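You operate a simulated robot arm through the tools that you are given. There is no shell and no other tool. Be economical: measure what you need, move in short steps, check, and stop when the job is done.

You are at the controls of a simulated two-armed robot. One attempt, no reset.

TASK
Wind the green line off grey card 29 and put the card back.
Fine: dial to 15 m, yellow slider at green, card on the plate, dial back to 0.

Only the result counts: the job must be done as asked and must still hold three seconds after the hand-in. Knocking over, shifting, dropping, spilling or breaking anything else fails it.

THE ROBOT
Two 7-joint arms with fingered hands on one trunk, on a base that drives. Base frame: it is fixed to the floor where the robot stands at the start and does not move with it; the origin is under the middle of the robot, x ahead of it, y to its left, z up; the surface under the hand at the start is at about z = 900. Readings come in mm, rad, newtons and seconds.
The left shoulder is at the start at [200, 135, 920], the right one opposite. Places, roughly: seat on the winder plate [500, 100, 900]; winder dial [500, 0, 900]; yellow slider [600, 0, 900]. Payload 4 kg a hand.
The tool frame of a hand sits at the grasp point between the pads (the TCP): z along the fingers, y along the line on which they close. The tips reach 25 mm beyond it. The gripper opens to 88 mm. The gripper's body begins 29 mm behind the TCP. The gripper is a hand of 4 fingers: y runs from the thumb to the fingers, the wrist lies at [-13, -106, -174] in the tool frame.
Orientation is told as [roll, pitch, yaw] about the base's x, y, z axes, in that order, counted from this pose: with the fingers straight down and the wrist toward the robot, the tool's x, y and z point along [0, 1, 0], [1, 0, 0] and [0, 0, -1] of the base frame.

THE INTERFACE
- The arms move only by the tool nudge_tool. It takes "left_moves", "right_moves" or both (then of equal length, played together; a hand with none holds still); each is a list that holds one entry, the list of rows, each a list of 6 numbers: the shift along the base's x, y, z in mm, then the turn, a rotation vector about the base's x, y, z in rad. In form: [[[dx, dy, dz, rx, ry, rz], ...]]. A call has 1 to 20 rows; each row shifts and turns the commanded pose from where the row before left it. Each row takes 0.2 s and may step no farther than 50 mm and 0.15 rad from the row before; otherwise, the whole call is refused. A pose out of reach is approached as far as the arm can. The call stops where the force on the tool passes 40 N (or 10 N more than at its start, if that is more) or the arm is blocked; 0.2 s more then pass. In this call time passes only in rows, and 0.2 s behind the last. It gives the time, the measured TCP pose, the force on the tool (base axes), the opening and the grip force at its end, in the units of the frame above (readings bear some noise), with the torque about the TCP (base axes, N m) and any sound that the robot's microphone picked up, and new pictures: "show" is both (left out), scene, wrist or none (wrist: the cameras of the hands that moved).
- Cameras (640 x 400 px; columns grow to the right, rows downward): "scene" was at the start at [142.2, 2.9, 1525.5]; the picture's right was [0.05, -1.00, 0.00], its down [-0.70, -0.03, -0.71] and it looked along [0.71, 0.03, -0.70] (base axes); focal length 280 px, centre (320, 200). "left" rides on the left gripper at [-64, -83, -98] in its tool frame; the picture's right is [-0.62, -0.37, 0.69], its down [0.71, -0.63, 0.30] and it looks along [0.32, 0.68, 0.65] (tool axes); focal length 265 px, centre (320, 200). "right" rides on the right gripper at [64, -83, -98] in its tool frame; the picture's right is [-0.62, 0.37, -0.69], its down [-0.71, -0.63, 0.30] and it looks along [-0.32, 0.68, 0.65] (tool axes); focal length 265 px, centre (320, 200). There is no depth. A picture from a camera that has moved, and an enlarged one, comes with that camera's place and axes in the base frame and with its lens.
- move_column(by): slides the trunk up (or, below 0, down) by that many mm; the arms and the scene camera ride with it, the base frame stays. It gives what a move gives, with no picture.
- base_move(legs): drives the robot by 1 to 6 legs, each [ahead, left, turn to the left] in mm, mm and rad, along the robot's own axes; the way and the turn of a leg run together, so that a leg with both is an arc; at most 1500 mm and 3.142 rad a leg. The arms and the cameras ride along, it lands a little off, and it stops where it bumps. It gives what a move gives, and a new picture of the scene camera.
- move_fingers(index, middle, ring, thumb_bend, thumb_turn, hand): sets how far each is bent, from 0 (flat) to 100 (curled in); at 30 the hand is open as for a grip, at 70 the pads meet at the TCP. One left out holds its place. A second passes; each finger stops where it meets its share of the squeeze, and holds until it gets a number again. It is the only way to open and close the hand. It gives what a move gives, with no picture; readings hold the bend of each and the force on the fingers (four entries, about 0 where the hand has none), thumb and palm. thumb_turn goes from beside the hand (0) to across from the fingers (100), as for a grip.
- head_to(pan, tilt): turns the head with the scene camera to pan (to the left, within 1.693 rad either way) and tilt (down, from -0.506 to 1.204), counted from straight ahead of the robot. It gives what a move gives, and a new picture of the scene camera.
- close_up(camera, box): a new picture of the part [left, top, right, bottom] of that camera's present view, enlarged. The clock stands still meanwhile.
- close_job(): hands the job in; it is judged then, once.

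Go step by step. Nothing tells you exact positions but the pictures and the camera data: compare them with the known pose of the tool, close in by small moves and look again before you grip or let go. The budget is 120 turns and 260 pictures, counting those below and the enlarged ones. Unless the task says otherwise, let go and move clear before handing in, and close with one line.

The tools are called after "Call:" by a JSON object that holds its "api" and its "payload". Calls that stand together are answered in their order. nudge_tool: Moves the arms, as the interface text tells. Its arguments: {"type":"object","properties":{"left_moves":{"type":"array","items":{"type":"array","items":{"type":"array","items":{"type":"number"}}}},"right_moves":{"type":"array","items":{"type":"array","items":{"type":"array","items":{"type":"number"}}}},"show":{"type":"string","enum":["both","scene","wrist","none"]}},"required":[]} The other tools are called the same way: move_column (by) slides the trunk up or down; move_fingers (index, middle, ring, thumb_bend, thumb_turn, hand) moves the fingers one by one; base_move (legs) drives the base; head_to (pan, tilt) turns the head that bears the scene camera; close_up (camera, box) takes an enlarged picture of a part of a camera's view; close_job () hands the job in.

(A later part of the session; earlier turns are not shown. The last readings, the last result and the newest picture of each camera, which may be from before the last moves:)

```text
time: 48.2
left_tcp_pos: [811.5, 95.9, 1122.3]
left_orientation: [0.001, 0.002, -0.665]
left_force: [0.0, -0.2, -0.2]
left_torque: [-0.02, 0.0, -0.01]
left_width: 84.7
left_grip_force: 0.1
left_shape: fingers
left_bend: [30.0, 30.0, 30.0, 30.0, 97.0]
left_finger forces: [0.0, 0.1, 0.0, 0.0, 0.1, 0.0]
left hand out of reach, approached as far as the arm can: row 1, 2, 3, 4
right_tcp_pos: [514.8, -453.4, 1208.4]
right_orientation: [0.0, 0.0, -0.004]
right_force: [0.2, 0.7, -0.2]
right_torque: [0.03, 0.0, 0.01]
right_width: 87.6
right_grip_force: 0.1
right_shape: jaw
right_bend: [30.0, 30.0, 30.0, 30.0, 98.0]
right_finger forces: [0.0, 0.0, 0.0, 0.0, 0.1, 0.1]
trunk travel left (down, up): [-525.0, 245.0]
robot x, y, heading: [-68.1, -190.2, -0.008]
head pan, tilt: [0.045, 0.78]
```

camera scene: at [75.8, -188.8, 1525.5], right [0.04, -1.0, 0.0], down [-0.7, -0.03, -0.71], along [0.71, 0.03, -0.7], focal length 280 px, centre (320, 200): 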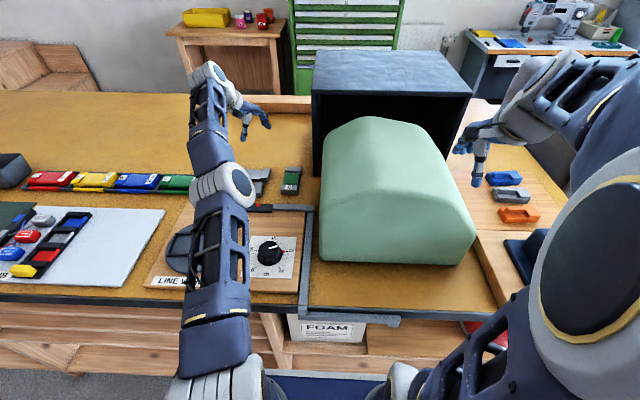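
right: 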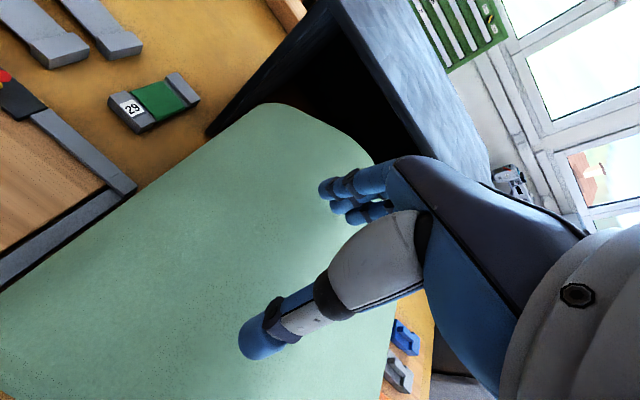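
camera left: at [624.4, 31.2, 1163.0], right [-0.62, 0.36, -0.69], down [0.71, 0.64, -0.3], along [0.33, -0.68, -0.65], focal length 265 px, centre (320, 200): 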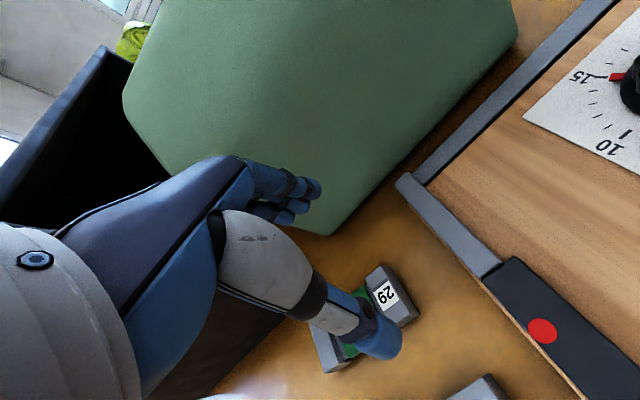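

Call:
{"api": "nudge_tool", "payload": {"left_moves": [[[-50, 0, 0, 0, 0, 0], [-50, 0, 0, 0, 0, 0], [-50, 0, 0, 0, 0, 0], [-50, 0, 0, 0, 0, 0], [-50, 0, 0, 0, 0, 0], [-50, 0, 0, 0, 0, 0]]], "show": "scene"}}

```text
time: 49.6
left_tcp_pos: [715.1, 194.5, 1217.0]
left_orientation: [0.002, 0.002, -0.665]
left_force: [-0.8, -0.2, 0.7]
left_torque: [-0.02, 0.01, -0.01]
left_width: 84.6
left_grip_force: 0.1
left_shape: fingers
left_bend: [30.0, 30.0, 30.0, 30.0, 97.0]
left_finger forces: [0.0, 0.0, 0.1, 0.1, 0.1, 0.0]
left hand out of reach, approached as far as the arm can: row 1, 2, 3, 4, 5, 6
right_tcp_pos: [515.2, -452.3, 1208.1]
right_orientation: [-0.001, -0.001, -0.004]
right_force: [-0.8, 0.1, -0.2]
right_torque: [0.01, -0.04, -0.01]
right_width: 88.0
right_grip_force: 0.1
right_shape: jaw
right_bend: [30.0, 30.0, 30.0, 30.0, 98.0]
right_finger forces: [0.0, 0.0, 0.1, 0.1, 0.0, 0.0]
trunk travel left (down, up): [-525.0, 245.0]
robot x, y, heading: [-65.6, -194.5, -0.003]
head pan, tilt: [0.045, 0.78]
camera scene: at [76.1, -189.0, 1525.5], right [0.04, -1.0, 0.0], down [-0.7, -0.03, -0.71], along [0.71, 0.03, -0.7], focal length 280 px, centre (320, 200)
```

scene: 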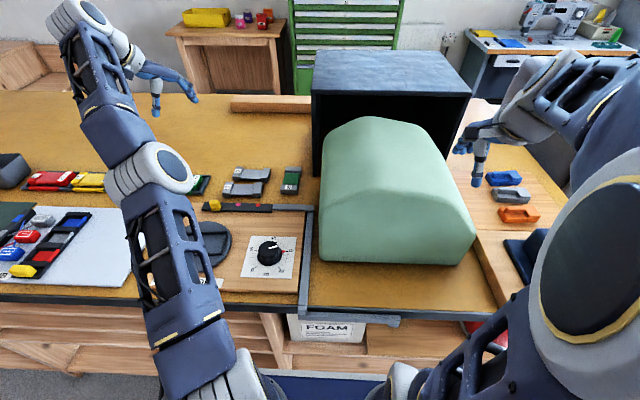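

Call:
{"api": "nudge_tool", "payload": {"left_moves": [[[-10, -25, -40, 0, 0, 0], [-10, -25, -40, 0, 0, 0], [-10, -25, -40, 0, 0, 0], [-10, -25, -40, 0, 0, 0]]], "show": "none"}}

```text
time: 50.6
left_tcp_pos: [785.9, 161.5, 1110.9]
left_orientation: [0.002, 0.002, -0.662]
left_force: [0.0, -0.5, -0.4]
left_torque: [0.04, 0.01, -0.01]
left_width: 84.5
left_grip_force: 0.0
left_shape: fingers
left_bend: [30.0, 30.0, 30.0, 30.0, 97.0]
left_finger forces: [0.1, 0.0, 0.0, 0.0, 0.1, 0.0]
left hand out of reach, approached as far as the arm can: row 1, 2, 3, 4
right_tcp_pos: [514.2, -451.9, 1207.0]
right_orientation: [0.002, 0.0, -0.005]
right_force: [0.1, 0.1, 0.0]
right_torque: [-0.01, -0.02, 0.03]
right_width: 87.8
right_grip_force: 0.0
right_shape: jaw
right_bend: [30.0, 30.0, 30.0, 30.0, 98.0]
right_finger forces: [0.0, 0.1, 0.0, 0.1, 0.0, 0.1]
trunk travel left (down, up): [-525.0, 245.0]
robot x, y, heading: [-68.2, -190.7, -0.007]
head pan, tilt: [0.045, 0.78]
```

Call:
{"api": "nudge_tool", "payload": {"left_moves": [[[-40, -10, -20, 0, 0, 0], [-40, -10, -20, 0, 0, 0], [-40, -10, -20, 0, 0, 0], [-40, -10, -20, 0, 0, 0]]], "show": "none"}}

```text
time: 51.6
left_tcp_pos: [778.2, 186.5, 1093.5]
left_orientation: [0.002, 0.001, -0.664]
left_force: [0.1, 0.1, 0.2]
left_torque: [0.01, 0.01, 0.03]
left_width: 84.5
left_grip_force: 0.2
left_shape: fingers
left_bend: [30.0, 30.0, 30.0, 30.0, 97.0]
left_finger forces: [0.0, 0.0, 0.1, 0.1, 0.0, 0.1]
left hand out of reach, approached as far as the arm can: row 1, 2, 3, 4
right_tcp_pos: [515.1, -451.3, 1207.9]
right_orientation: [0.0, 0.001, -0.007]
right_force: [-0.4, -0.9, -0.1]
right_torque: [0.03, 0.0, -0.02]
right_width: 87.3
right_grip_force: 0.0
right_shape: jaw
right_bend: [30.0, 30.0, 30.0, 30.0, 98.0]
right_finger forces: [0.1, 0.0, 0.0, 0.1, 0.1, 0.1]
trunk travel left (down, up): [-525.0, 245.0]
robot x, y, heading: [-67.7, -191.5, -0.003]
head pan, tilt: [0.045, 0.78]
```

Call:
{"api": "move_column", "payload": {"by": 30}}

Call:
{"api": "nudge_tool", "payload": {"left_moves": [[[-30, 0, 0, 0, 0, 0], [-30, 0, 0, 0, 0, 0]]], "show": "none"}}

```text
time: 52.4
left_tcp_pos: [778.1, 187.4, 1123.2]
left_orientation: [0.003, 0.0, -0.664]
left_force: [-0.7, -0.4, 0.6]
left_torque: [0.03, 0.02, 0.01]
left_width: 84.8
left_grip_force: 0.0
left_shape: fingers
left_bend: [30.0, 30.0, 30.0, 30.0, 97.0]
left_finger forces: [0.0, 0.0, 0.1, 0.0, 0.1, 0.1]
right_tcp_pos: [515.2, -452.3, 1237.7]
right_orientation: [0.0, 0.0, -0.005]
right_force: [-0.1, 0.1, 0.2]
right_torque: [0.02, 0.0, 0.0]
right_width: 87.6
right_grip_force: 0.1
right_shape: jaw
right_bend: [30.0, 30.0, 30.0, 30.0, 98.0]
right_finger forces: [0.0, 0.1, 0.0, 0.0, 0.1, 0.0]
trunk travel left (down, up): [-555.0, 215.0]
robot x, y, heading: [-67.4, -191.5, -0.004]
head pan, tilt: [0.045, 0.78]
```

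```text
time: 53.0
left_tcp_pos: [757.7, 213.0, 1137.1]
left_orientation: [0.002, 0.002, -0.665]
left_force: [0.6, 0.1, -0.7]
left_torque: [0.0, -0.01, 0.0]
left_width: 84.4
left_grip_force: 0.1
left_shape: fingers
left_bend: [30.0, 30.0, 30.0, 30.0, 97.0]
left_finger forces: [0.0, 0.0, 0.0, 0.1, 0.0, 0.0]
left hand out of reach, approached as far as the arm can: row 1, 2
right_tcp_pos: [514.8, -451.4, 1238.1]
right_orientation: [-0.001, 0.0, -0.004]
right_force: [0.0, 0.5, 0.9]
right_torque: [0.03, 0.0, -0.01]
right_width: 87.7
right_grip_force: 0.1
right_shape: jaw
right_bend: [30.0, 30.0, 30.0, 30.0, 98.0]
right_finger forces: [0.0, 0.0, 0.0, 0.1, 0.0, 0.1]
trunk travel left (down, up): [-555.0, 215.0]
robot x, y, heading: [-61.9, -194.5, -0.009]
head pan, tilt: [0.045, 0.78]
```

The straight elbow looks like a singularity the solver cannot bend out of. I'll bring the command back into the middle of the workspace, pointing upward for safety.

Call:
{"api": "nudge_tool", "payload": {"left_moves": [[[42, 15, 14, 0, 0, 0], [42, 15, 14, 0, 0, 0], [42, 15, 14, 0, 0, 0], [42, 15, 14, 0, 0, 0], [42, 15, 14, 0, 0, 0], [42, 15, 14, 0, 0, 0], [42, 15, 14, 0, 0, 0], [42, 15, 14, 0, 0, 0]]], "show": "none"}}

```text
time: 54.8
left_tcp_pos: [778.9, 182.2, 1136.8]
left_orientation: [0.002, 0.002, -0.663]
left_force: [0.5, -0.5, -0.1]
left_torque: [-0.01, 0.03, 0.0]
left_width: 84.3
left_grip_force: 0.0
left_shape: fingers
left_bend: [30.0, 30.0, 30.0, 30.0, 97.0]
left_finger forces: [0.0, 0.0, 0.0, 0.0, 0.0, 0.1]
left hand out of reach, approached as far as the arm can: row 1, 2, 3, 4, 5, 6, 7, 8
right_tcp_pos: [516.3, -452.2, 1237.5]
right_orientation: [-0.001, 0.0, -0.004]
right_force: [-0.2, 0.6, -0.2]
right_torque: [0.02, 0.01, 0.01]
right_width: 87.6
right_grip_force: 0.0
right_shape: jaw
right_bend: [30.0, 30.0, 30.0, 30.0, 98.0]
right_finger forces: [0.0, 0.0, 0.0, 0.1, 0.0, 0.1]
trunk travel left (down, up): [-555.0, 215.0]
robot x, y, heading: [-63.8, -193.8, -0.004]
head pan, tilt: [0.045, 0.78]
```

Call:
{"api": "nudge_tool", "payload": {"left_moves": [[[-37, -19, -23, 0, 0, 0], [-37, -19, -23, 0, 0, 0], [-37, -19, -23, 0, 0, 0], [-37, -19, -23, 0, 0, 0], [-37, -19, -23, 0, 0, 0], [-37, -19, -23, 0, 0, 0], [-37, -19, -23, 0, 0, 0], [-37, -19, -23, 0, 0, 0], [-37, -19, -23, 0, 0, 0], [-37, -19, -23, 0, 0, 0]]], "show": "none"}}

```text
time: 57.0
left_tcp_pos: [785.0, 199.4, 1078.8]
left_orientation: [0.001, 0.003, -0.664]
left_force: [1.1, 0.8, 0.6]
left_torque: [0.01, 0.03, 0.0]
left_width: 84.6
left_grip_force: 0.1
left_shape: fingers
left_bend: [30.0, 30.0, 30.0, 30.0, 97.0]
left_finger forces: [0.1, 0.1, 0.0, 0.0, 0.0, 0.0]
left hand out of reach, approached as far as the arm can: row 1, 2, 3, 4, 5, 6, 7, 8, 9, 10
right_tcp_pos: [514.1, -451.7, 1237.1]
right_orientation: [0.001, -0.001, -0.004]
right_force: [-0.6, -0.8, -0.1]
right_torque: [0.0, -0.02, 0.04]
right_width: 87.8
right_grip_force: 0.1
right_shape: jaw
right_bend: [30.0, 30.0, 30.0, 30.0, 98.0]
right_finger forces: [0.0, 0.1, 0.0, 0.1, 0.0, 0.0]
trunk travel left (down, up): [-555.0, 215.0]
robot x, y, heading: [-65.3, -190.8, -0.005]
head pan, tilt: [0.045, 0.78]
```

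Call:
{"api": "nudge_tool", "payload": {"left_moves": [[[-37, -19, -21, 0, 0, 0], [-37, -19, -21, 0, 0, 0], [-37, -19, -21, 0, 0, 0], [-37, -19, -21, 0, 0, 0], [-37, -19, -21, 0, 0, 0], [-37, -19, -21, 0, 0, 0]]], "show": "none"}}

```text
time: 58.4
left_tcp_pos: [792.0, 213.2, 998.7]
left_orientation: [0.001, 0.002, -0.665]
left_force: [-0.2, 0.6, 0.1]
left_torque: [-0.03, 0.0, -0.02]
left_width: 84.8
left_grip_force: 0.1
left_shape: fingers
left_bend: [30.0, 30.0, 30.0, 30.0, 97.0]
left_finger forces: [0.1, 0.0, 0.0, 0.0, 0.0, 0.0]
left hand out of reach, approached as far as the arm can: row 1, 2, 3, 4, 5, 6
right_tcp_pos: [515.3, -451.7, 1237.4]
right_orientation: [0.001, 0.0, -0.005]
right_force: [0.3, 0.1, 0.5]
right_torque: [0.04, 0.03, -0.01]
right_width: 87.7
right_grip_force: 0.0
right_shape: jaw
right_bend: [30.0, 30.0, 30.0, 30.0, 98.0]
right_finger forces: [0.0, 0.0, 0.0, 0.0, 0.0, 0.1]
trunk travel left (down, up): [-555.0, 215.0]
robot x, y, heading: [-62.2, -196.0, -0.007]
head pan, tilt: [0.045, 0.78]
```

Call:
{"api": "nudge_tool", "payload": {"left_moves": [[[0, 0, 40, 0, 0, 0], [0, 0, 40, 0, 0, 0]]], "show": "none"}}

Call:
{"api": "nudge_tool", "payload": {"left_moves": [[[0, 0, 0, 0, 0, 0]]], "show": "scene"}}

```text
time: 59.0
left_tcp_pos: [783.2, 209.1, 1078.9]
left_orientation: [0.002, 0.001, -0.663]
left_force: [0.5, 0.0, 0.1]
left_torque: [-0.01, 0.02, 0.02]
left_width: 84.9
left_grip_force: 0.0
left_shape: fingers
left_bend: [30.0, 30.0, 30.0, 30.0, 97.0]
left_finger forces: [0.0, 0.0, 0.1, 0.1, 0.0, 0.0]
left hand out of reach, approached as far as the arm can: row 2
right_tcp_pos: [514.9, -452.1, 1236.9]
right_orientation: [0.0, -0.003, -0.004]
right_force: [-0.5, -0.4, -0.2]
right_torque: [0.01, 0.03, 0.03]
right_width: 87.3
right_grip_force: 0.1
right_shape: jaw
right_bend: [30.0, 30.0, 30.0, 30.0, 98.0]
right_finger forces: [0.0, 0.1, 0.0, 0.0, 0.0, 0.0]
trunk travel left (down, up): [-555.0, 215.0]
robot x, y, heading: [-62.6, -190.2, -0.01]
head pan, tilt: [0.045, 0.78]
```

```text
time: 59.4
left_tcp_pos: [782.8, 208.0, 1078.9]
left_orientation: [0.002, 0.001, -0.66]
left_force: [0.6, 0.3, 0.6]
left_torque: [0.0, -0.01, -0.02]
left_width: 84.8
left_grip_force: 0.1
left_shape: fingers
left_bend: [30.0, 30.0, 30.0, 30.0, 97.0]
left_finger forces: [0.0, 0.0, 0.0, 0.1, 0.0, 0.0]
right_tcp_pos: [515.2, -451.6, 1237.0]
right_orientation: [0.0, 0.001, -0.005]
right_force: [-0.1, -0.2, -0.2]
right_torque: [0.03, -0.02, 0.02]
right_width: 87.6
right_grip_force: 0.0
right_shape: jaw
right_bend: [30.0, 30.0, 30.0, 30.0, 98.0]
right_finger forces: [0.1, 0.1, 0.0, 0.0, 0.0, 0.1]
trunk travel left (down, up): [-555.0, 215.0]
robot x, y, heading: [-69.9, -190.9, -0.005]
head pan, tilt: [0.045, 0.78]
camera scene: at [75.8, -188.8, 1555.5], right [0.04, -1.0, 0.0], down [-0.7, -0.03, -0.71], along [0.71, 0.03, -0.7], focal length 280 px, centre (320, 200)
```

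scene: 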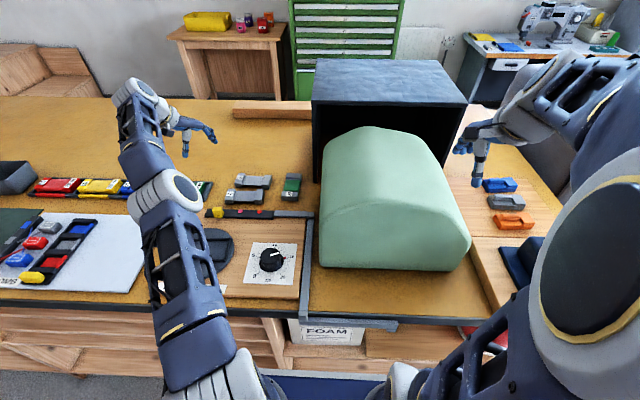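

Call:
{"api": "nudge_tool", "payload": {"left_moves": [[[-40, 0, 0, 0, 0, 0]]], "show": "none"}}

```text
time: 59.8
left_tcp_pos: [768.4, 223.4, 1084.5]
left_orientation: [0.002, 0.002, -0.665]
left_force: [-0.6, -0.1, -0.3]
left_torque: [0.02, 0.03, 0.01]
left_width: 84.5
left_grip_force: 0.0
left_shape: fingers
left_bend: [30.0, 30.0, 30.0, 30.0, 97.0]
left_finger forces: [0.1, 0.1, 0.0, 0.1, 0.0, 0.0]
left hand out of reach, approached as far as the arm can: row 1
right_tcp_pos: [515.7, -452.1, 1237.8]
right_orientation: [0.001, 0.0, -0.006]
right_force: [0.9, -0.5, -0.3]
right_torque: [0.01, 0.0, 0.0]
right_width: 87.3
right_grip_force: 0.0
right_shape: jaw
right_bend: [30.0, 30.0, 30.0, 30.0, 98.0]
right_finger forces: [0.1, 0.0, 0.0, 0.1, 0.1, 0.0]
trunk travel left (down, up): [-555.0, 215.0]
robot x, y, heading: [-64.0, -194.6, -0.003]
head pan, tilt: [0.045, 0.78]
```

Call:
{"api": "nudge_tool", "payload": {"left_moves": [[[-10, -5, 40, 0, 0, 0], [-20, -10, 40, 0, 0, 0], [-30, -15, 30, 0, 0, 0], [-37, -20, 20, 0, 0, 0]]], "show": "none"}}

```text
time: 60.8
left_tcp_pos: [713.8, 206.4, 1236.1]
left_orientation: [0.003, 0.002, -0.664]
left_force: [0.6, 0.0, 0.5]
left_torque: [-0.01, 0.0, 0.0]
left_width: 84.7
left_grip_force: 0.0
left_shape: fingers
left_bend: [30.0, 30.0, 30.0, 30.0, 97.0]
left_finger forces: [0.0, 0.1, 0.0, 0.0, 0.1, 0.1]
left hand out of reach, approached as far as the arm can: row 2, 3, 4
right_tcp_pos: [515.1, -452.9, 1237.1]
right_orientation: [0.002, -0.001, -0.005]
right_force: [0.5, 0.1, -0.4]
right_torque: [0.03, 0.01, -0.02]
right_width: 87.4
right_grip_force: 0.2
right_shape: jaw
right_bend: [30.0, 30.0, 30.0, 30.0, 98.0]
right_finger forces: [0.0, 0.1, 0.0, 0.1, 0.1, 0.0]
trunk travel left (down, up): [-555.0, 215.0]
robot x, y, heading: [-64.4, -196.2, -0.004]
head pan, tilt: [0.045, 0.78]
```

Call:
{"api": "nudge_tool", "payload": {"left_moves": [[[0, -45, 0, 0, 0, 0], [0, -45, 0, 0, 0, 0], [0, -45, 0, 0, 0, 0]]], "show": "none"}}

```text
time: 61.6
left_tcp_pos: [755.1, 92.5, 1266.7]
left_orientation: [0.001, 0.002, -0.665]
left_force: [0.5, 0.2, 0.4]
left_torque: [-0.06, -0.01, 0.03]
left_width: 84.4
left_grip_force: 0.1
left_shape: fingers
left_bend: [30.0, 30.0, 30.0, 30.0, 97.0]
left_finger forces: [0.0, 0.1, 0.0, 0.1, 0.0, 0.0]
left hand out of reach, approached as far as the arm can: row 1, 2, 3
right_tcp_pos: [514.1, -451.0, 1237.9]
right_orientation: [0.0, 0.0, -0.004]
right_force: [0.1, 0.3, -0.1]
right_torque: [-0.02, 0.01, -0.01]
right_width: 87.6
right_grip_force: 0.2
right_shape: jaw
right_bend: [30.0, 30.0, 30.0, 30.0, 98.0]
right_finger forces: [0.0, 0.0, 0.0, 0.1, 0.1, 0.0]
trunk travel left (down, up): [-555.0, 215.0]
robot x, y, heading: [-68.6, -191.9, -0.007]
head pan, tilt: [0.045, 0.78]
```

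Call:
{"api": "nudge_tool", "payload": {"left_moves": [[[32, 12, 20, 0, 0, 0], [32, 12, 20, 0, 0, 0]]], "show": "none"}}

```text
time: 62.2
left_tcp_pos: [759.3, 90.7, 1265.9]
left_orientation: [0.002, 0.002, -0.663]
left_force: [0.4, 0.3, 0.6]
left_torque: [-0.02, 0.04, -0.04]
left_width: 84.9
left_grip_force: 0.1
left_shape: fingers
left_bend: [30.0, 30.0, 30.0, 30.0, 97.0]
left_finger forces: [0.1, 0.0, 0.0, 0.0, 0.0, 0.0]
left hand out of reach, approached as far as the arm can: row 1, 2
right_tcp_pos: [515.6, -452.2, 1239.1]
right_orientation: [-0.001, -0.001, -0.006]
right_force: [0.0, 0.1, 0.5]
right_torque: [-0.02, 0.01, -0.04]
right_width: 87.7
right_grip_force: 0.1
right_shape: jaw
right_bend: [30.0, 30.0, 30.0, 30.0, 98.0]
right_finger forces: [0.1, 0.0, 0.0, 0.1, 0.1, 0.1]
trunk travel left (down, up): [-555.0, 215.0]
robot x, y, heading: [-67.4, -187.6, -0.004]
head pan, tilt: [0.045, 0.78]
```

Call:
{"api": "nudge_tool", "payload": {"left_moves": [[[-14, -37, -23, 0, 0, 0], [-14, -37, -23, 0, 0, 0], [-14, -37, -23, 0, 0, 0], [-14, -37, -23, 0, 0, 0]]], "show": "none"}}

Call:
{"api": "nudge_tool", "payload": {"left_moves": [[[-5, 0, -45, 0, 0, 0], [-5, 0, -45, 0, 0, 0]]], "show": "none"}}

```text
time: 63.2
left_tcp_pos: [808.8, -31.4, 1232.8]
left_orientation: [0.003, 0.004, -0.663]
left_force: [-1.2, 0.6, -0.2]
left_torque: [-0.04, -0.01, 0.02]
left_width: 84.8
left_grip_force: 0.0
left_shape: fingers
left_bend: [30.0, 30.0, 30.0, 30.0, 97.0]
left_finger forces: [0.0, 0.0, 0.0, 0.0, 0.0, 0.0]
left hand out of reach, approached as far as the arm can: row 1, 2, 3, 4
right_tcp_pos: [515.3, -452.1, 1237.9]
right_orientation: [-0.001, -0.001, -0.003]
right_force: [-0.2, 0.8, 0.3]
right_torque: [-0.01, 0.01, 0.0]
right_width: 87.6
right_grip_force: 0.1
right_shape: jaw
right_bend: [30.0, 30.0, 30.0, 30.0, 98.0]
right_finger forces: [0.0, 0.0, 0.0, 0.0, 0.0, 0.0]
trunk travel left (down, up): [-555.0, 215.0]
robot x, y, heading: [-65.1, -189.9, -0.008]
head pan, tilt: [0.045, 0.78]
```

```text
time: 63.8
left_tcp_pos: [841.0, -25.0, 1157.5]
left_orientation: [0.0, 0.004, -0.665]
left_force: [-0.2, -0.2, 0.3]
left_torque: [-0.01, 0.0, 0.03]
left_width: 84.5
left_grip_force: 0.1
left_shape: fingers
left_bend: [30.0, 30.0, 30.0, 30.0, 97.0]
left_finger forces: [0.1, 0.0, 0.1, 0.0, 0.0, 0.0]
left hand out of reach, approached as far as the arm can: row 1, 2
right_tcp_pos: [515.2, -452.8, 1237.0]
right_orientation: [0.0, 0.001, -0.006]
right_force: [-0.3, 0.8, 0.4]
right_torque: [0.01, 0.0, 0.01]
right_width: 87.5
right_grip_force: 0.0
right_shape: jaw
right_bend: [30.0, 30.0, 30.0, 30.0, 98.0]
right_finger forces: [0.0, 0.0, 0.1, 0.0, 0.1, 0.0]
trunk travel left (down, up): [-555.0, 215.0]
robot x, y, heading: [-69.5, -191.0, -0.003]
head pan, tilt: [0.045, 0.78]
```

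Call:
{"api": "nudge_tool", "payload": {"left_moves": [[[-20, 0, 45, 0, 0, 0], [-20, 0, 45, 0, 0, 0], [-25, 0, 40, 0, 0, 0], [-30, 0, 38, 0, 0, 0], [-30, 0, 35, 0, 0, 0], [-35, 0, 30, 0, 0, 0], [-35, 0, 30, 0, 0, 0]]], "show": "scene"}}

```text
time: 65.4
left_tcp_pos: [656.6, -22.7, 1428.5]
left_orientation: [0.0, 0.004, -0.665]
left_force: [1.0, 0.3, 0.5]
left_torque: [0.01, 0.03, 0.01]
left_width: 84.7
left_grip_force: 0.0
left_shape: fingers
left_bend: [30.0, 30.0, 30.0, 30.0, 97.0]
left_finger forces: [0.0, 0.1, 0.0, 0.0, 0.0, 0.0]
left hand out of reach, approached as far as the arm can: row 4, 6, 7
right_tcp_pos: [514.2, -451.8, 1236.7]
right_orientation: [0.0, 0.0, -0.005]
right_force: [0.6, -0.4, -1.3]
right_torque: [0.01, 0.02, -0.02]
right_width: 87.5
right_grip_force: 0.2
right_shape: jaw
right_bend: [30.0, 30.0, 30.0, 30.0, 98.0]
right_finger forces: [0.1, 0.0, 0.0, 0.0, 0.0, 0.1]
trunk travel left (down, up): [-555.0, 215.0]
robot x, y, heading: [-66.6, -194.2, -0.009]
head pan, tilt: [0.045, 0.78]
camera scene: at [76.2, -188.8, 1555.4], right [0.04, -1.0, 0.0], down [-0.7, -0.03, -0.71], along [0.71, 0.03, -0.7], focal length 280 px, centre (320, 200)
```

scene: 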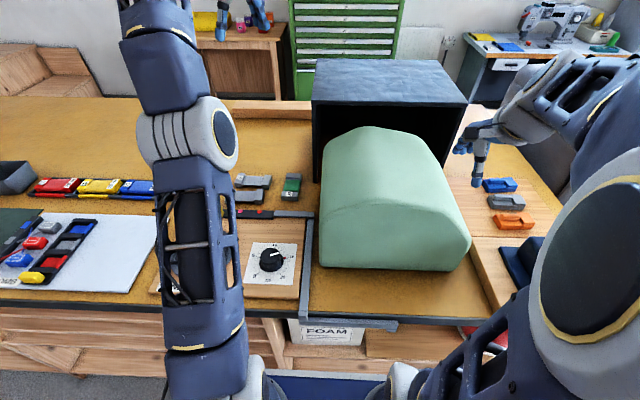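

Upward moves are tracked, so the elbow flexes that way. I'll keep going up and inward.

Call:
{"api": "nudge_tool", "payload": {"left_moves": [[[-20, 0, 45, 0, 0, 0], [-30, 0, 38, 0, 0, 0], [-40, 0, 25, 0, 0, 0], [-45, 0, 10, 0, 0, 0], [-45, 0, 0, 0, 0, 0]]], "show": "none"}}

```text
time: 66.6
left_tcp_pos: [461.3, -14.1, 1508.2]
left_orientation: [0.001, 0.003, -0.665]
left_force: [-0.2, -0.4, 0.3]
left_torque: [-0.02, -0.02, -0.01]
left_width: 84.4
left_grip_force: 0.1
left_shape: fingers
left_bend: [30.0, 30.0, 30.0, 30.0, 97.0]
left_finger forces: [0.0, 0.1, 0.0, 0.0, 0.0, 0.0]
left hand out of reach, approached as far as the arm can: row 1, 2
right_tcp_pos: [515.6, -451.7, 1237.4]
right_orientation: [0.0, 0.002, -0.006]
right_force: [0.7, 1.3, -0.7]
right_torque: [0.01, 0.06, -0.03]
right_width: 87.6
right_grip_force: 0.2
right_shape: jaw
right_bend: [30.0, 30.0, 30.0, 30.0, 98.0]
right_finger forces: [0.0, 0.1, 0.0, 0.0, 0.0, 0.0]
trunk travel left (down, up): [-555.0, 215.0]
robot x, y, heading: [-63.6, -190.8, -0.002]
head pan, tilt: [0.045, 0.78]
```

Unstuck. I'll come down carefully toward a normal bent posture.

Call:
{"api": "nudge_tool", "payload": {"left_moves": [[[0, 10, -45, 0, 0, 0], [0, 10, -45, 0, 0, 0], [0, 10, -45, 0, 0, 0], [0, 10, -45, 0, 0, 0], [0, 10, -45, 0, 0, 0], [0, 10, -45, 0, 0, 0]]], "show": "scene"}}

```text
time: 68.0
left_tcp_pos: [462.8, 48.3, 1237.8]
left_orientation: [0.002, 0.001, -0.663]
left_force: [0.0, 0.0, -0.1]
left_torque: [0.0, -0.01, 0.02]
left_width: 84.7
left_grip_force: 0.1
left_shape: fingers
left_bend: [30.0, 30.0, 30.0, 30.0, 97.0]
left_finger forces: [0.1, 0.1, 0.0, 0.0, 0.1, 0.0]
right_tcp_pos: [514.6, -451.5, 1238.7]
right_orientation: [0.001, -0.001, -0.005]
right_force: [-0.7, 0.0, 0.0]
right_torque: [-0.01, 0.01, 0.02]
right_width: 87.8
right_grip_force: 0.1
right_shape: jaw
right_bend: [30.0, 30.0, 30.0, 30.0, 98.0]
right_finger forces: [0.0, 0.0, 0.0, 0.0, 0.0, 0.0]
trunk travel left (down, up): [-555.0, 215.0]
robot x, y, heading: [-65.3, -188.5, -0.006]
head pan, tilt: [0.045, 0.78]
camera scene: at [75.6, -188.9, 1555.6], right [0.04, -1.0, 0.0], down [-0.7, -0.03, -0.71], along [0.71, 0.03, -0.7], focal length 280 px, centre (320, 200)
```

scene: 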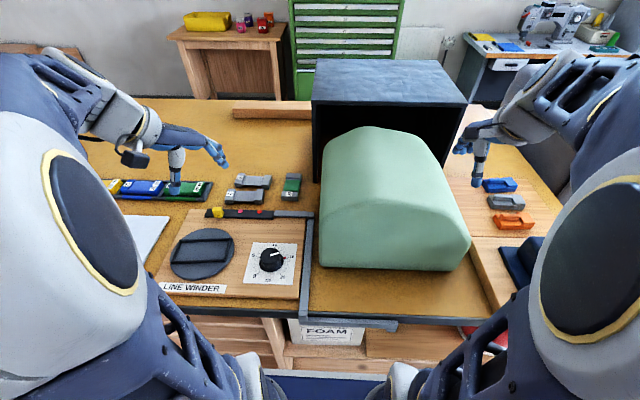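

Tracking is normal again. To keep clear of the reach limit, I'll raise the trunk 90 mm and drive 50 mm forward before approaching the card.

Call:
{"api": "move_column", "payload": {"by": 90}}

Call:
{"api": "base_move", "payload": {"legs": [[50, 0, 0]]}}

Call:
{"api": "close_up", "payload": {"camera": "scene", "box": [150, 170, 320, 310]}}

```text
time: 69.2
left_tcp_pos: [463.1, 49.1, 1328.4]
left_orientation: [0.003, 0.001, -0.665]
left_force: [-0.1, 0.3, 0.9]
left_torque: [0.01, 0.01, -0.01]
left_width: 84.7
left_grip_force: 0.0
left_shape: fingers
left_bend: [30.0, 30.0, 30.0, 30.0, 97.0]
left_finger forces: [0.0, 0.0, 0.0, 0.0, 0.0, 0.0]
right_tcp_pos: [514.0, -451.2, 1328.1]
right_orientation: [0.002, 0.0, -0.005]
right_force: [-0.2, 0.2, 0.4]
right_torque: [0.02, -0.01, -0.01]
right_width: 87.7
right_grip_force: 0.0
right_shape: jaw
right_bend: [30.0, 30.0, 30.0, 30.0, 98.0]
right_finger forces: [0.0, 0.0, 0.0, 0.0, 0.0, 0.1]
trunk travel left (down, up): [-645.0, 125.0]
robot x, y, heading: [-68.7, -188.4, -0.011]
head pan, tilt: [0.045, 0.78]
```

```text
time: 70.1
left_tcp_pos: [512.8, 49.0, 1327.8]
left_orientation: [0.002, 0.002, -0.665]
left_force: [-0.6, 0.7, -0.5]
left_torque: [0.03, 0.02, 0.02]
left_width: 84.9
left_grip_force: 0.0
left_shape: fingers
left_bend: [30.0, 30.0, 30.0, 30.0, 97.0]
left_finger forces: [0.1, 0.0, 0.0, 0.1, 0.1, 0.1]
right_tcp_pos: [565.4, -451.0, 1328.0]
right_orientation: [0.002, -0.001, -0.003]
right_force: [0.5, -0.3, -0.3]
right_torque: [0.02, -0.02, -0.02]
right_width: 87.6
right_grip_force: 0.0
right_shape: jaw
right_bend: [30.0, 30.0, 30.0, 30.0, 98.0]
right_finger forces: [0.0, 0.0, 0.1, 0.0, 0.1, 0.0]
trunk travel left (down, up): [-645.0, 125.0]
robot x, y, heading: [-17.4, -191.3, -0.005]
head pan, tilt: [0.045, 0.78]
camera scene: at [126.2, -189.0, 1645.5], right [0.04, -1.0, 0.0], down [-0.7, -0.03, -0.71], along [0.71, 0.03, -0.7], focal length 280 px, centre (320, 200)
```

scene: 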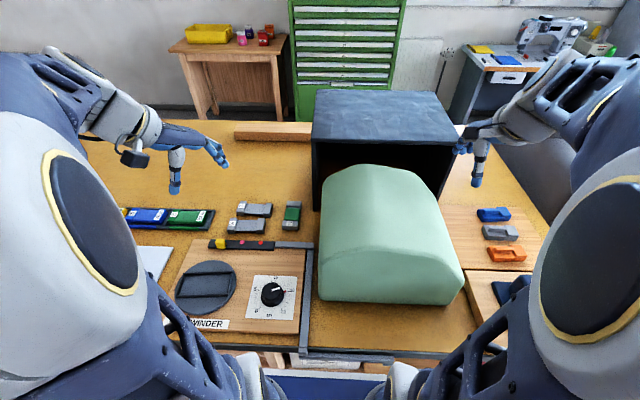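

```text
2.86 times, centred on (235, 240) of scene
camera zoom: at [126.2, -189.0, 1645.5], right [0.04, -1.0, 0.0], down [-0.7, -0.03, -0.71], along [0.71, 0.03, -0.7], focal length 799 px, centre (563, 86)
```

zoom: 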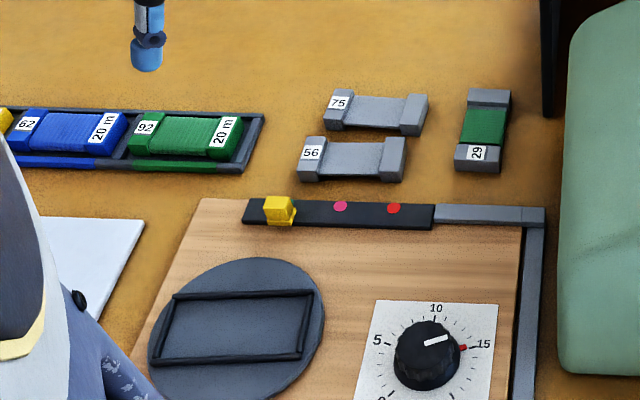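

Call:
{"api": "close_up", "payload": {"camera": "scene", "box": [240, 265, 310, 325]}}

Call:
{"api": "close_up", "payload": {"camera": "scene", "box": [200, 225, 290, 260]}}

Call:
{"api": "close_up", "payload": {"camera": "scene", "box": [165, 250, 245, 320]}}

```text
6.67 times, centred on (275, 295) of scene
camera zoom: at [126.2, -189.0, 1645.5], right [0.04, -1.0, 0.0], down [-0.7, -0.03, -0.71], along [0.71, 0.03, -0.7], focal length 1865 px, centre (620, -433)
```

zoom: 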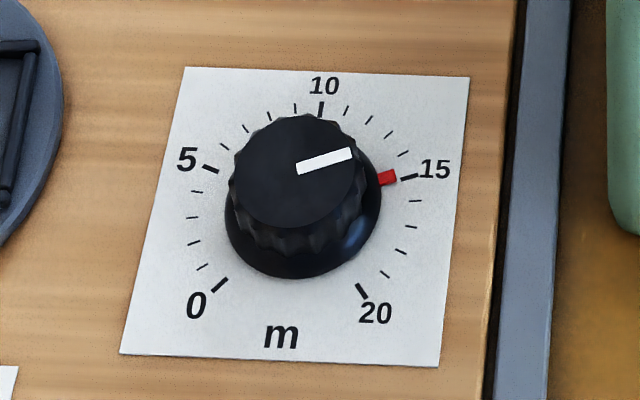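

```text
7.11 times, centred on (245, 242) of scene
camera zoom: at [126.2, -189.0, 1645.5], right [0.04, -1.0, 0.0], down [-0.7, -0.03, -0.71], along [0.71, 0.03, -0.7], focal length 1989 px, centre (853, -102)
```

zoom: 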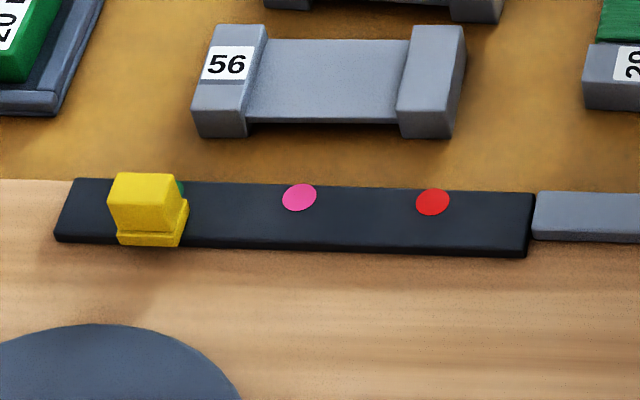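

```text
5.71 times, centred on (205, 285) of scene
camera zoom: at [126.2, -189.0, 1645.5], right [0.04, -1.0, 0.0], down [-0.7, -0.03, -0.71], along [0.71, 0.03, -0.7], focal length 1598 px, centre (977, -286)
```

zoom: 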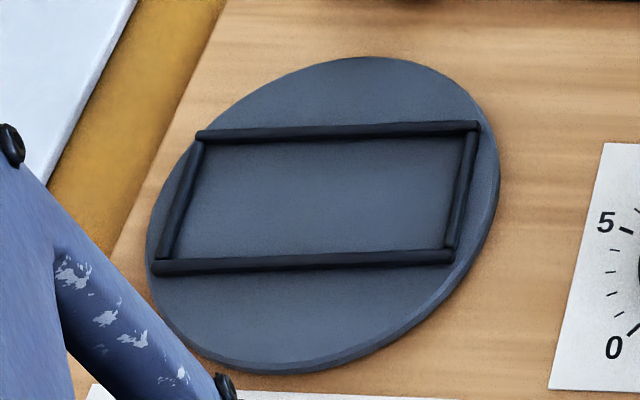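

The dial sits on 15 and the slider on green. The seat is tilted about 5°. Now I'll approach card 29 with comfortable reach.

Call:
{"api": "nudge_tool", "payload": {"left_moves": [[[29, -12, -32, 0, 0, -0.0995], [29, -12, -32, 0, 0, -0.0995], [29, -12, -32, 0, 0, -0.0995], [29, -12, -32, 0, 0, -0.0995], [29, -12, -32, 0, 0, -0.0995], [29, -12, -32, 0, 0, -0.0995], [29, -12, -32, 0, 0, -0.0995], [29, -12, -32, 0, 0, -0.0995], [29, -12, -32, 0, 0, -0.0995]]], "show": "wrist"}}

Call:
{"api": "close_up", "payload": {"camera": "left", "box": [240, 130, 560, 390]}}

```text
time: 72.1
left_tcp_pos: [773.2, -58.1, 1040.3]
left_orientation: [0.003, 0.0, -1.557]
left_force: [-0.4, 0.4, 0.0]
left_torque: [0.04, -0.03, -0.03]
left_width: 84.7
left_grip_force: 0.0
left_shape: fingers
left_bend: [30.0, 30.0, 30.0, 30.0, 97.0]
left_finger forces: [0.0, 0.0, 0.1, 0.1, 0.0, 0.1]
right_tcp_pos: [565.3, -452.1, 1328.1]
right_orientation: [0.0, 0.0, -0.003]
right_force: [0.4, 0.4, -0.8]
right_torque: [0.0, 0.0, 0.0]
right_width: 87.7
right_grip_force: 0.0
right_shape: jaw
right_bend: [30.0, 30.0, 30.0, 30.0, 98.0]
right_finger forces: [0.0, 0.0, 0.0, 0.1, 0.1, 0.0]
trunk travel left (down, up): [-645.0, 125.0]
robot x, y, heading: [-13.4, -192.0, -0.005]
head pan, tilt: [0.045, 0.78]
camera left: at [708.6, 22.6, 1138.3], right [-0.62, 0.36, -0.69], down [0.71, 0.64, -0.3], along [0.33, -0.68, -0.65], focal length 265 px, centre (320, 200)
```

left: 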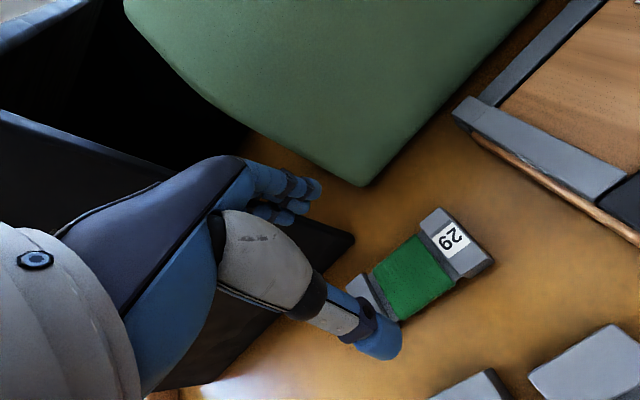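

```text
1.54 times, centred on (400, 260) of left
camera zoom: at [708.6, 22.6, 1138.3], right [-0.62, 0.36, -0.69], down [0.71, 0.64, -0.3], along [0.33, -0.68, -0.65], focal length 408 px, centre (197, 108)
```

zoom: 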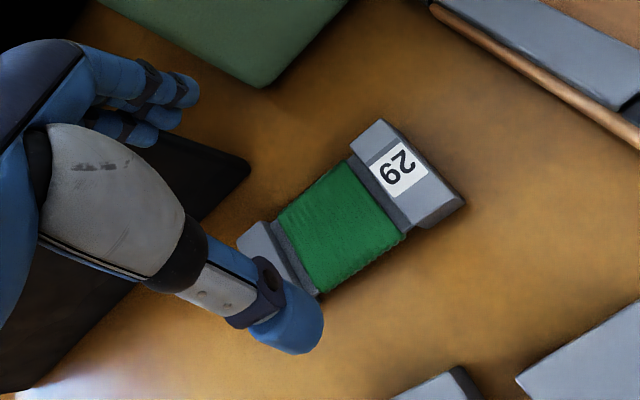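

Call:
{"api": "nudge_tool", "payload": {"left_moves": [[[1, -1, -42, 0, 0, 0], [1, -1, -40, 0, 0, 0]]], "show": "none"}}

Call:
{"api": "close_up", "payload": {"camera": "left", "box": [240, 60, 560, 320]}}

Call:
{"api": "close_up", "payload": {"camera": "scene", "box": [230, 160, 330, 250]}}

```text
time: 72.7
left_tcp_pos: [776.2, -60.4, 958.1]
left_orientation: [0.003, 0.002, -1.558]
left_force: [0.2, 0.6, 0.3]
left_torque: [0.07, -0.01, 0.02]
left_width: 84.5
left_grip_force: 0.0
left_shape: fingers
left_bend: [30.0, 30.0, 30.0, 30.0, 97.0]
left_finger forces: [0.0, 0.0, 0.1, 0.0, 0.0, 0.1]
right_tcp_pos: [565.2, -452.1, 1328.7]
right_orientation: [0.0, 0.0, -0.002]
right_force: [-0.7, 0.2, 0.1]
right_torque: [0.02, -0.02, 0.03]
right_width: 87.5
right_grip_force: 0.1
right_shape: jaw
right_bend: [30.0, 30.0, 30.0, 30.0, 98.0]
right_finger forces: [0.1, 0.0, 0.1, 0.0, 0.2, 0.0]
trunk travel left (down, up): [-645.0, 125.0]
robot x, y, heading: [-19.0, -187.2, -0.003]
head pan, tilt: [0.045, 0.78]
```

```text
1.54 times, centred on (400, 190) of left
camera zoom: at [710.1, 20.1, 1056.5], right [-0.62, 0.36, -0.69], down [0.71, 0.64, -0.3], along [0.34, -0.68, -0.65], focal length 408 px, centre (197, 215)
```

zoom: 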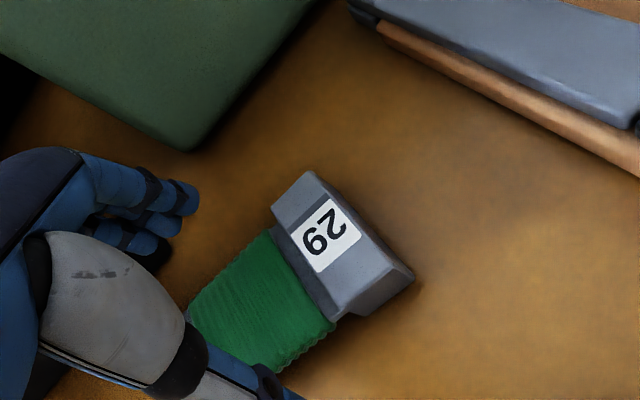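

```text
4.44 times, centred on (280, 205) of scene
camera zoom: at [126.1, -189.1, 1645.6], right [0.04, -1.0, 0.0], down [-0.7, -0.03, -0.71], along [0.71, 0.03, -0.7], focal length 1243 px, centre (498, 178)
```

zoom: 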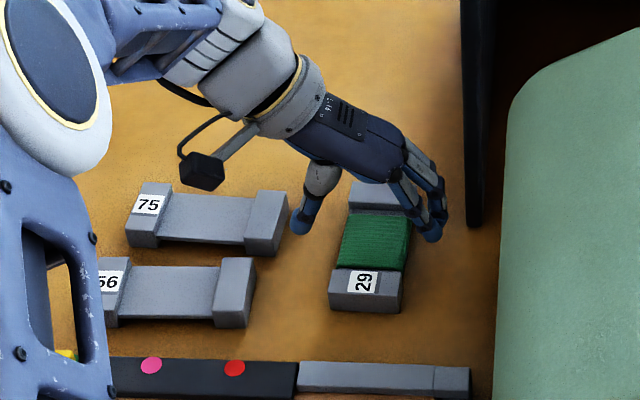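

Card 75 is close beside the thumb, so I'll pre-close the hand to about 70 mm before going down.

Call:
{"api": "move_fingers", "payload": {"hand": "left", "index": 36, "middle": 36, "ring": 36, "thumb_bend": 37}}

Call:
{"api": "close_up", "payload": {"camera": "scene", "box": [250, 180, 310, 230]}}

Call:
{"api": "close_up", "payload": {"camera": "left", "box": [240, 130, 480, 380]}}

```text
time: 73.7
left_tcp_pos: [774.9, -59.7, 959.7]
left_orientation: [0.002, 0.002, -1.558]
left_force: [0.8, 0.7, 1.8]
left_torque: [0.0, 0.04, 0.0]
left_width: 71.8
left_grip_force: 0.1
left_shape: fingers
left_bend: [36.0, 36.0, 36.0, 37.0, 97.0]
left_finger forces: [0.0, 0.0, 0.0, 0.0, 0.1, 0.1]
right_tcp_pos: [564.9, -451.2, 1328.0]
right_orientation: [-0.001, 0.0, -0.004]
right_force: [1.1, -0.6, 0.1]
right_torque: [-0.02, 0.03, 0.02]
right_width: 87.6
right_grip_force: 0.0
right_shape: jaw
right_bend: [30.0, 30.0, 30.0, 30.0, 98.0]
right_finger forces: [0.1, 0.0, 0.0, 0.0, 0.0, 0.0]
trunk travel left (down, up): [-645.0, 125.0]
robot x, y, heading: [-16.8, -190.4, -0.005]
head pan, tilt: [0.045, 0.78]
```

```text
8.00 times, centred on (280, 205) of scene
camera zoom: at [126.3, -189.0, 1645.5], right [0.04, -1.0, 0.0], down [-0.7, -0.03, -0.71], along [0.71, 0.03, -0.7], focal length 2238 px, centre (640, 160)
```

zoom: 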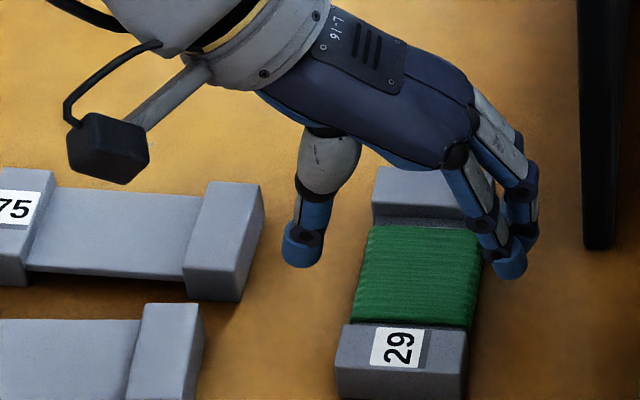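

```text
1.60 times, centred on (360, 255) of left
camera zoom: at [710.0, 20.0, 1056.7], right [-0.62, 0.36, -0.69], down [0.71, 0.64, -0.3], along [0.33, -0.68, -0.65], focal length 425 px, centre (256, 112)
```

zoom: 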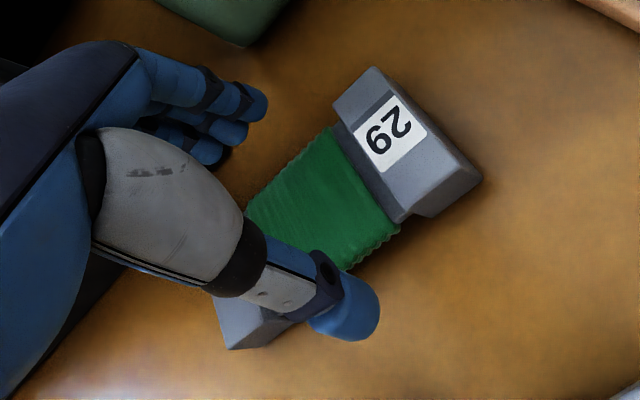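

Call:
{"api": "nudge_tool", "payload": {"left_moves": [[[2, -3, -15, 0, 0, 0], [0, 0, -14, 0, 0, 0]]], "show": "none"}}

Call:
{"api": "close_up", "payload": {"camera": "scene", "box": [250, 180, 310, 230]}}

Call:
{"api": "close_up", "payload": {"camera": "left", "box": [240, 130, 480, 380]}}

```text
time: 74.3
left_tcp_pos: [776.8, -64.5, 929.7]
left_orientation: [0.002, 0.001, -1.557]
left_force: [0.3, 0.7, -0.3]
left_torque: [0.0, 0.0, -0.03]
left_width: 71.5
left_grip_force: 0.0
left_shape: fingers
left_bend: [36.0, 36.0, 36.0, 37.0, 97.0]
left_finger forces: [0.0, 0.0, 0.0, 0.0, 0.0, 0.1]
right_tcp_pos: [565.9, -452.1, 1328.6]
right_orientation: [0.001, 0.0, -0.004]
right_force: [0.3, 0.5, 0.1]
right_torque: [0.0, 0.04, 0.0]
right_width: 87.5
right_grip_force: 0.1
right_shape: jaw
right_bend: [30.0, 30.0, 30.0, 30.0, 98.0]
right_finger forces: [0.0, 0.0, 0.1, 0.1, 0.0, 0.0]
trunk travel left (down, up): [-645.0, 125.0]
robot x, y, heading: [-16.5, -197.6, -0.002]
head pan, tilt: [0.045, 0.78]
```

```text
8.00 times, centred on (280, 205) of scene
camera zoom: at [126.2, -189.0, 1645.6], right [0.04, -1.0, 0.0], down [-0.7, -0.03, -0.71], along [0.71, 0.03, -0.7], focal length 2238 px, centre (640, 160)
```

zoom: 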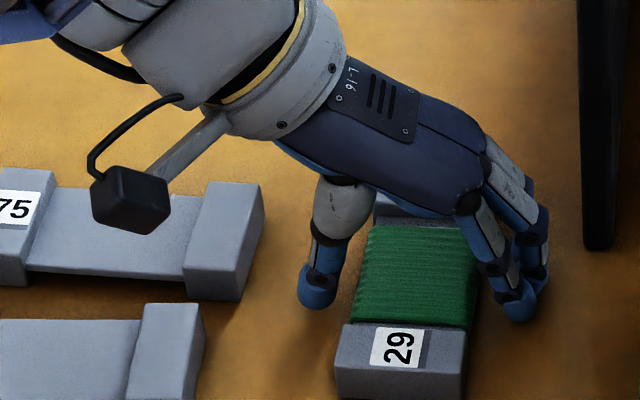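

```text
1.60 times, centred on (360, 255) of left
camera zoom: at [712.1, 16.7, 1027.5], right [-0.62, 0.36, -0.69], down [0.71, 0.64, -0.3], along [0.34, -0.68, -0.65], focal length 425 px, centre (256, 112)
```

zoom: 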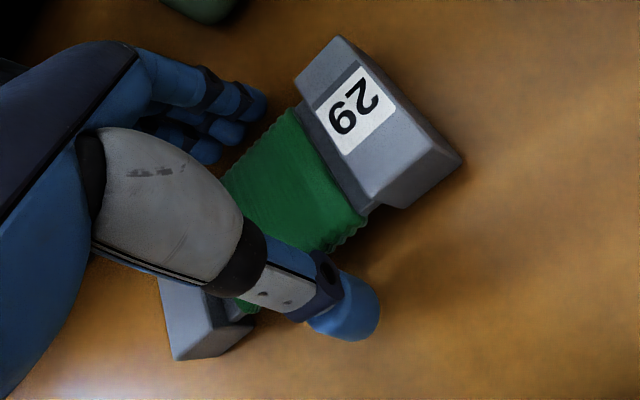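

Centred around the card. Gripping.

Call:
{"api": "move_fingers", "payload": {"hand": "left", "index": 56, "middle": 56, "ring": 56, "thumb_bend": 56}}

Call:
{"api": "close_up", "payload": {"camera": "scene", "box": [250, 180, 310, 230]}}

```text
time: 75.3
left_tcp_pos: [777.5, -65.0, 929.7]
left_orientation: [0.002, 0.001, -1.559]
left_force: [0.5, -0.8, 4.7]
left_torque: [-0.19, -0.03, -0.01]
left_width: 48.3
left_grip_force: 12.0
left_shape: fingers
left_bend: [50.0, 51.0, 52.0, 47.0, 96.0]
left_finger forces: [4.0, 6.8, 2.9, 0.0, 9.3, 0.0]
right_tcp_pos: [563.4, -452.7, 1327.5]
right_orientation: [0.001, 0.0, -0.003]
right_force: [0.8, 0.0, 0.6]
right_torque: [0.0, 0.0, -0.07]
right_width: 87.8
right_grip_force: 0.1
right_shape: jaw
right_bend: [30.0, 30.0, 30.0, 30.0, 98.0]
right_finger forces: [0.0, 0.0, 0.0, 0.1, 0.1, 0.0]
trunk travel left (down, up): [-645.0, 125.0]
robot x, y, heading: [-17.3, -195.5, -0.003]
head pan, tilt: [0.045, 0.78]
```

```text
8.00 times, centred on (280, 205) of scene
camera zoom: at [126.2, -189.0, 1645.6], right [0.04, -1.0, 0.0], down [-0.7, -0.03, -0.71], along [0.71, 0.03, -0.7], focal length 2238 px, centre (640, 160)
```

zoom: 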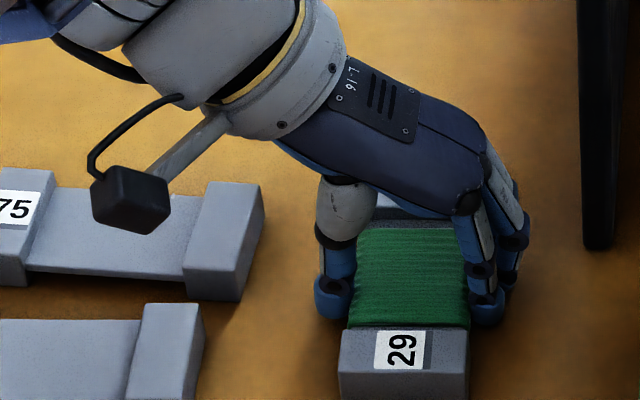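

Gripped; the card shifted only ~2 mm. I'll lift it, then back the base up for the plate.

Call:
{"api": "nudge_tool", "payload": {"left_moves": [[[0, 0, 15, 0, 0, 0], [0, 0, 25, 0, 0, 0], [0, 0, 40, 0, 0, 0], [0, 0, 40, 0, 0, 0]]], "show": "wrist"}}

Call:
{"api": "base_move", "payload": {"legs": [[-115, 0, 0]]}}

```text
time: 76.3
left_tcp_pos: [776.6, -64.0, 1051.3]
left_orientation: [0.002, 0.002, -1.558]
left_force: [-0.5, -0.6, -1.0]
left_torque: [0.01, 0.02, -0.03]
left_width: 48.1
left_grip_force: 9.9
left_shape: fingers
left_bend: [50.0, 52.0, 52.0, 47.0, 96.0]
left_finger forces: [3.7, 3.3, 2.7, 0.0, 9.6, 0.0]
right_tcp_pos: [566.4, -453.1, 1327.6]
right_orientation: [0.001, 0.0, -0.004]
right_force: [0.4, -0.2, 0.2]
right_torque: [0.01, -0.02, 0.02]
right_width: 87.7
right_grip_force: 0.0
right_shape: jaw
right_bend: [30.0, 30.0, 30.0, 30.0, 98.0]
right_finger forces: [0.0, 0.1, 0.0, 0.0, 0.0, 0.0]
trunk travel left (down, up): [-645.0, 125.0]
robot x, y, heading: [-13.8, -191.5, -0.003]
head pan, tilt: [0.045, 0.78]
camera left: at [711.9, 16.6, 1148.9], right [-0.62, 0.36, -0.69], down [0.71, 0.64, -0.3], along [0.33, -0.68, -0.66], focal length 265 px, centre (320, 200)
```

left: 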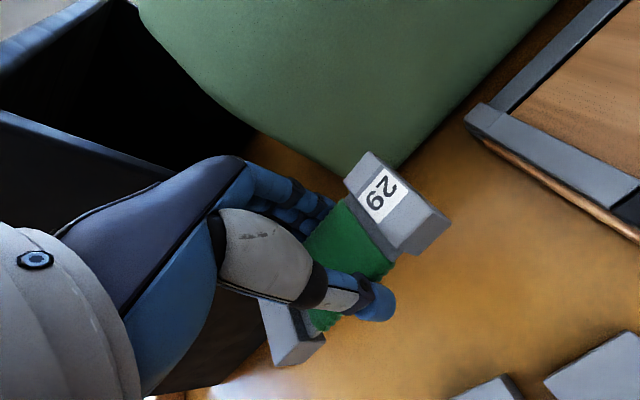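

```text
time: 77.6
left_tcp_pos: [661.0, -63.2, 1049.8]
left_orientation: [0.002, 0.002, -1.558]
left_force: [0.4, 0.3, -2.0]
left_torque: [0.01, 0.01, -0.02]
left_width: 47.7
left_grip_force: 10.1
left_shape: fingers
left_bend: [50.0, 52.0, 52.0, 47.0, 96.0]
left_finger forces: [3.7, 3.3, 2.7, 0.1, 9.7, 0.1]
right_tcp_pos: [448.7, -451.9, 1327.6]
right_orientation: [-0.001, -0.001, -0.004]
right_force: [-0.2, 0.0, -0.5]
right_torque: [0.0, -0.02, 0.0]
right_width: 87.6
right_grip_force: 0.0
right_shape: jaw
right_bend: [30.0, 30.0, 30.0, 30.0, 98.0]
right_finger forces: [0.0, 0.1, 0.0, 0.1, 0.1, 0.0]
trunk travel left (down, up): [-645.0, 125.0]
robot x, y, heading: [-128.5, -191.2, -0.004]
head pan, tilt: [0.045, 0.78]
camera scene: at [9.6, -188.4, 1645.5], right [0.04, -1.0, 0.0], down [-0.7, -0.03, -0.71], along [0.71, 0.03, -0.7], focal length 280 px, centre (320, 200)
```

scene: 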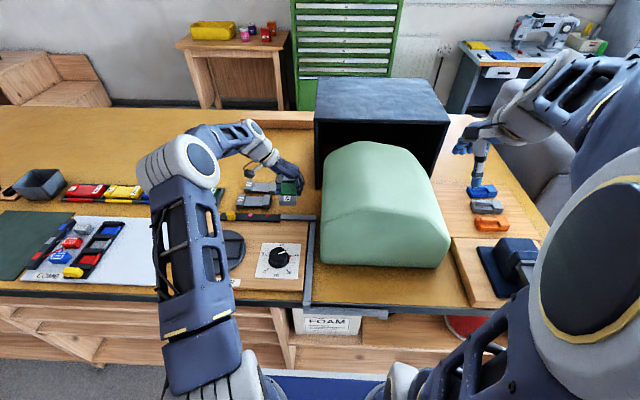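

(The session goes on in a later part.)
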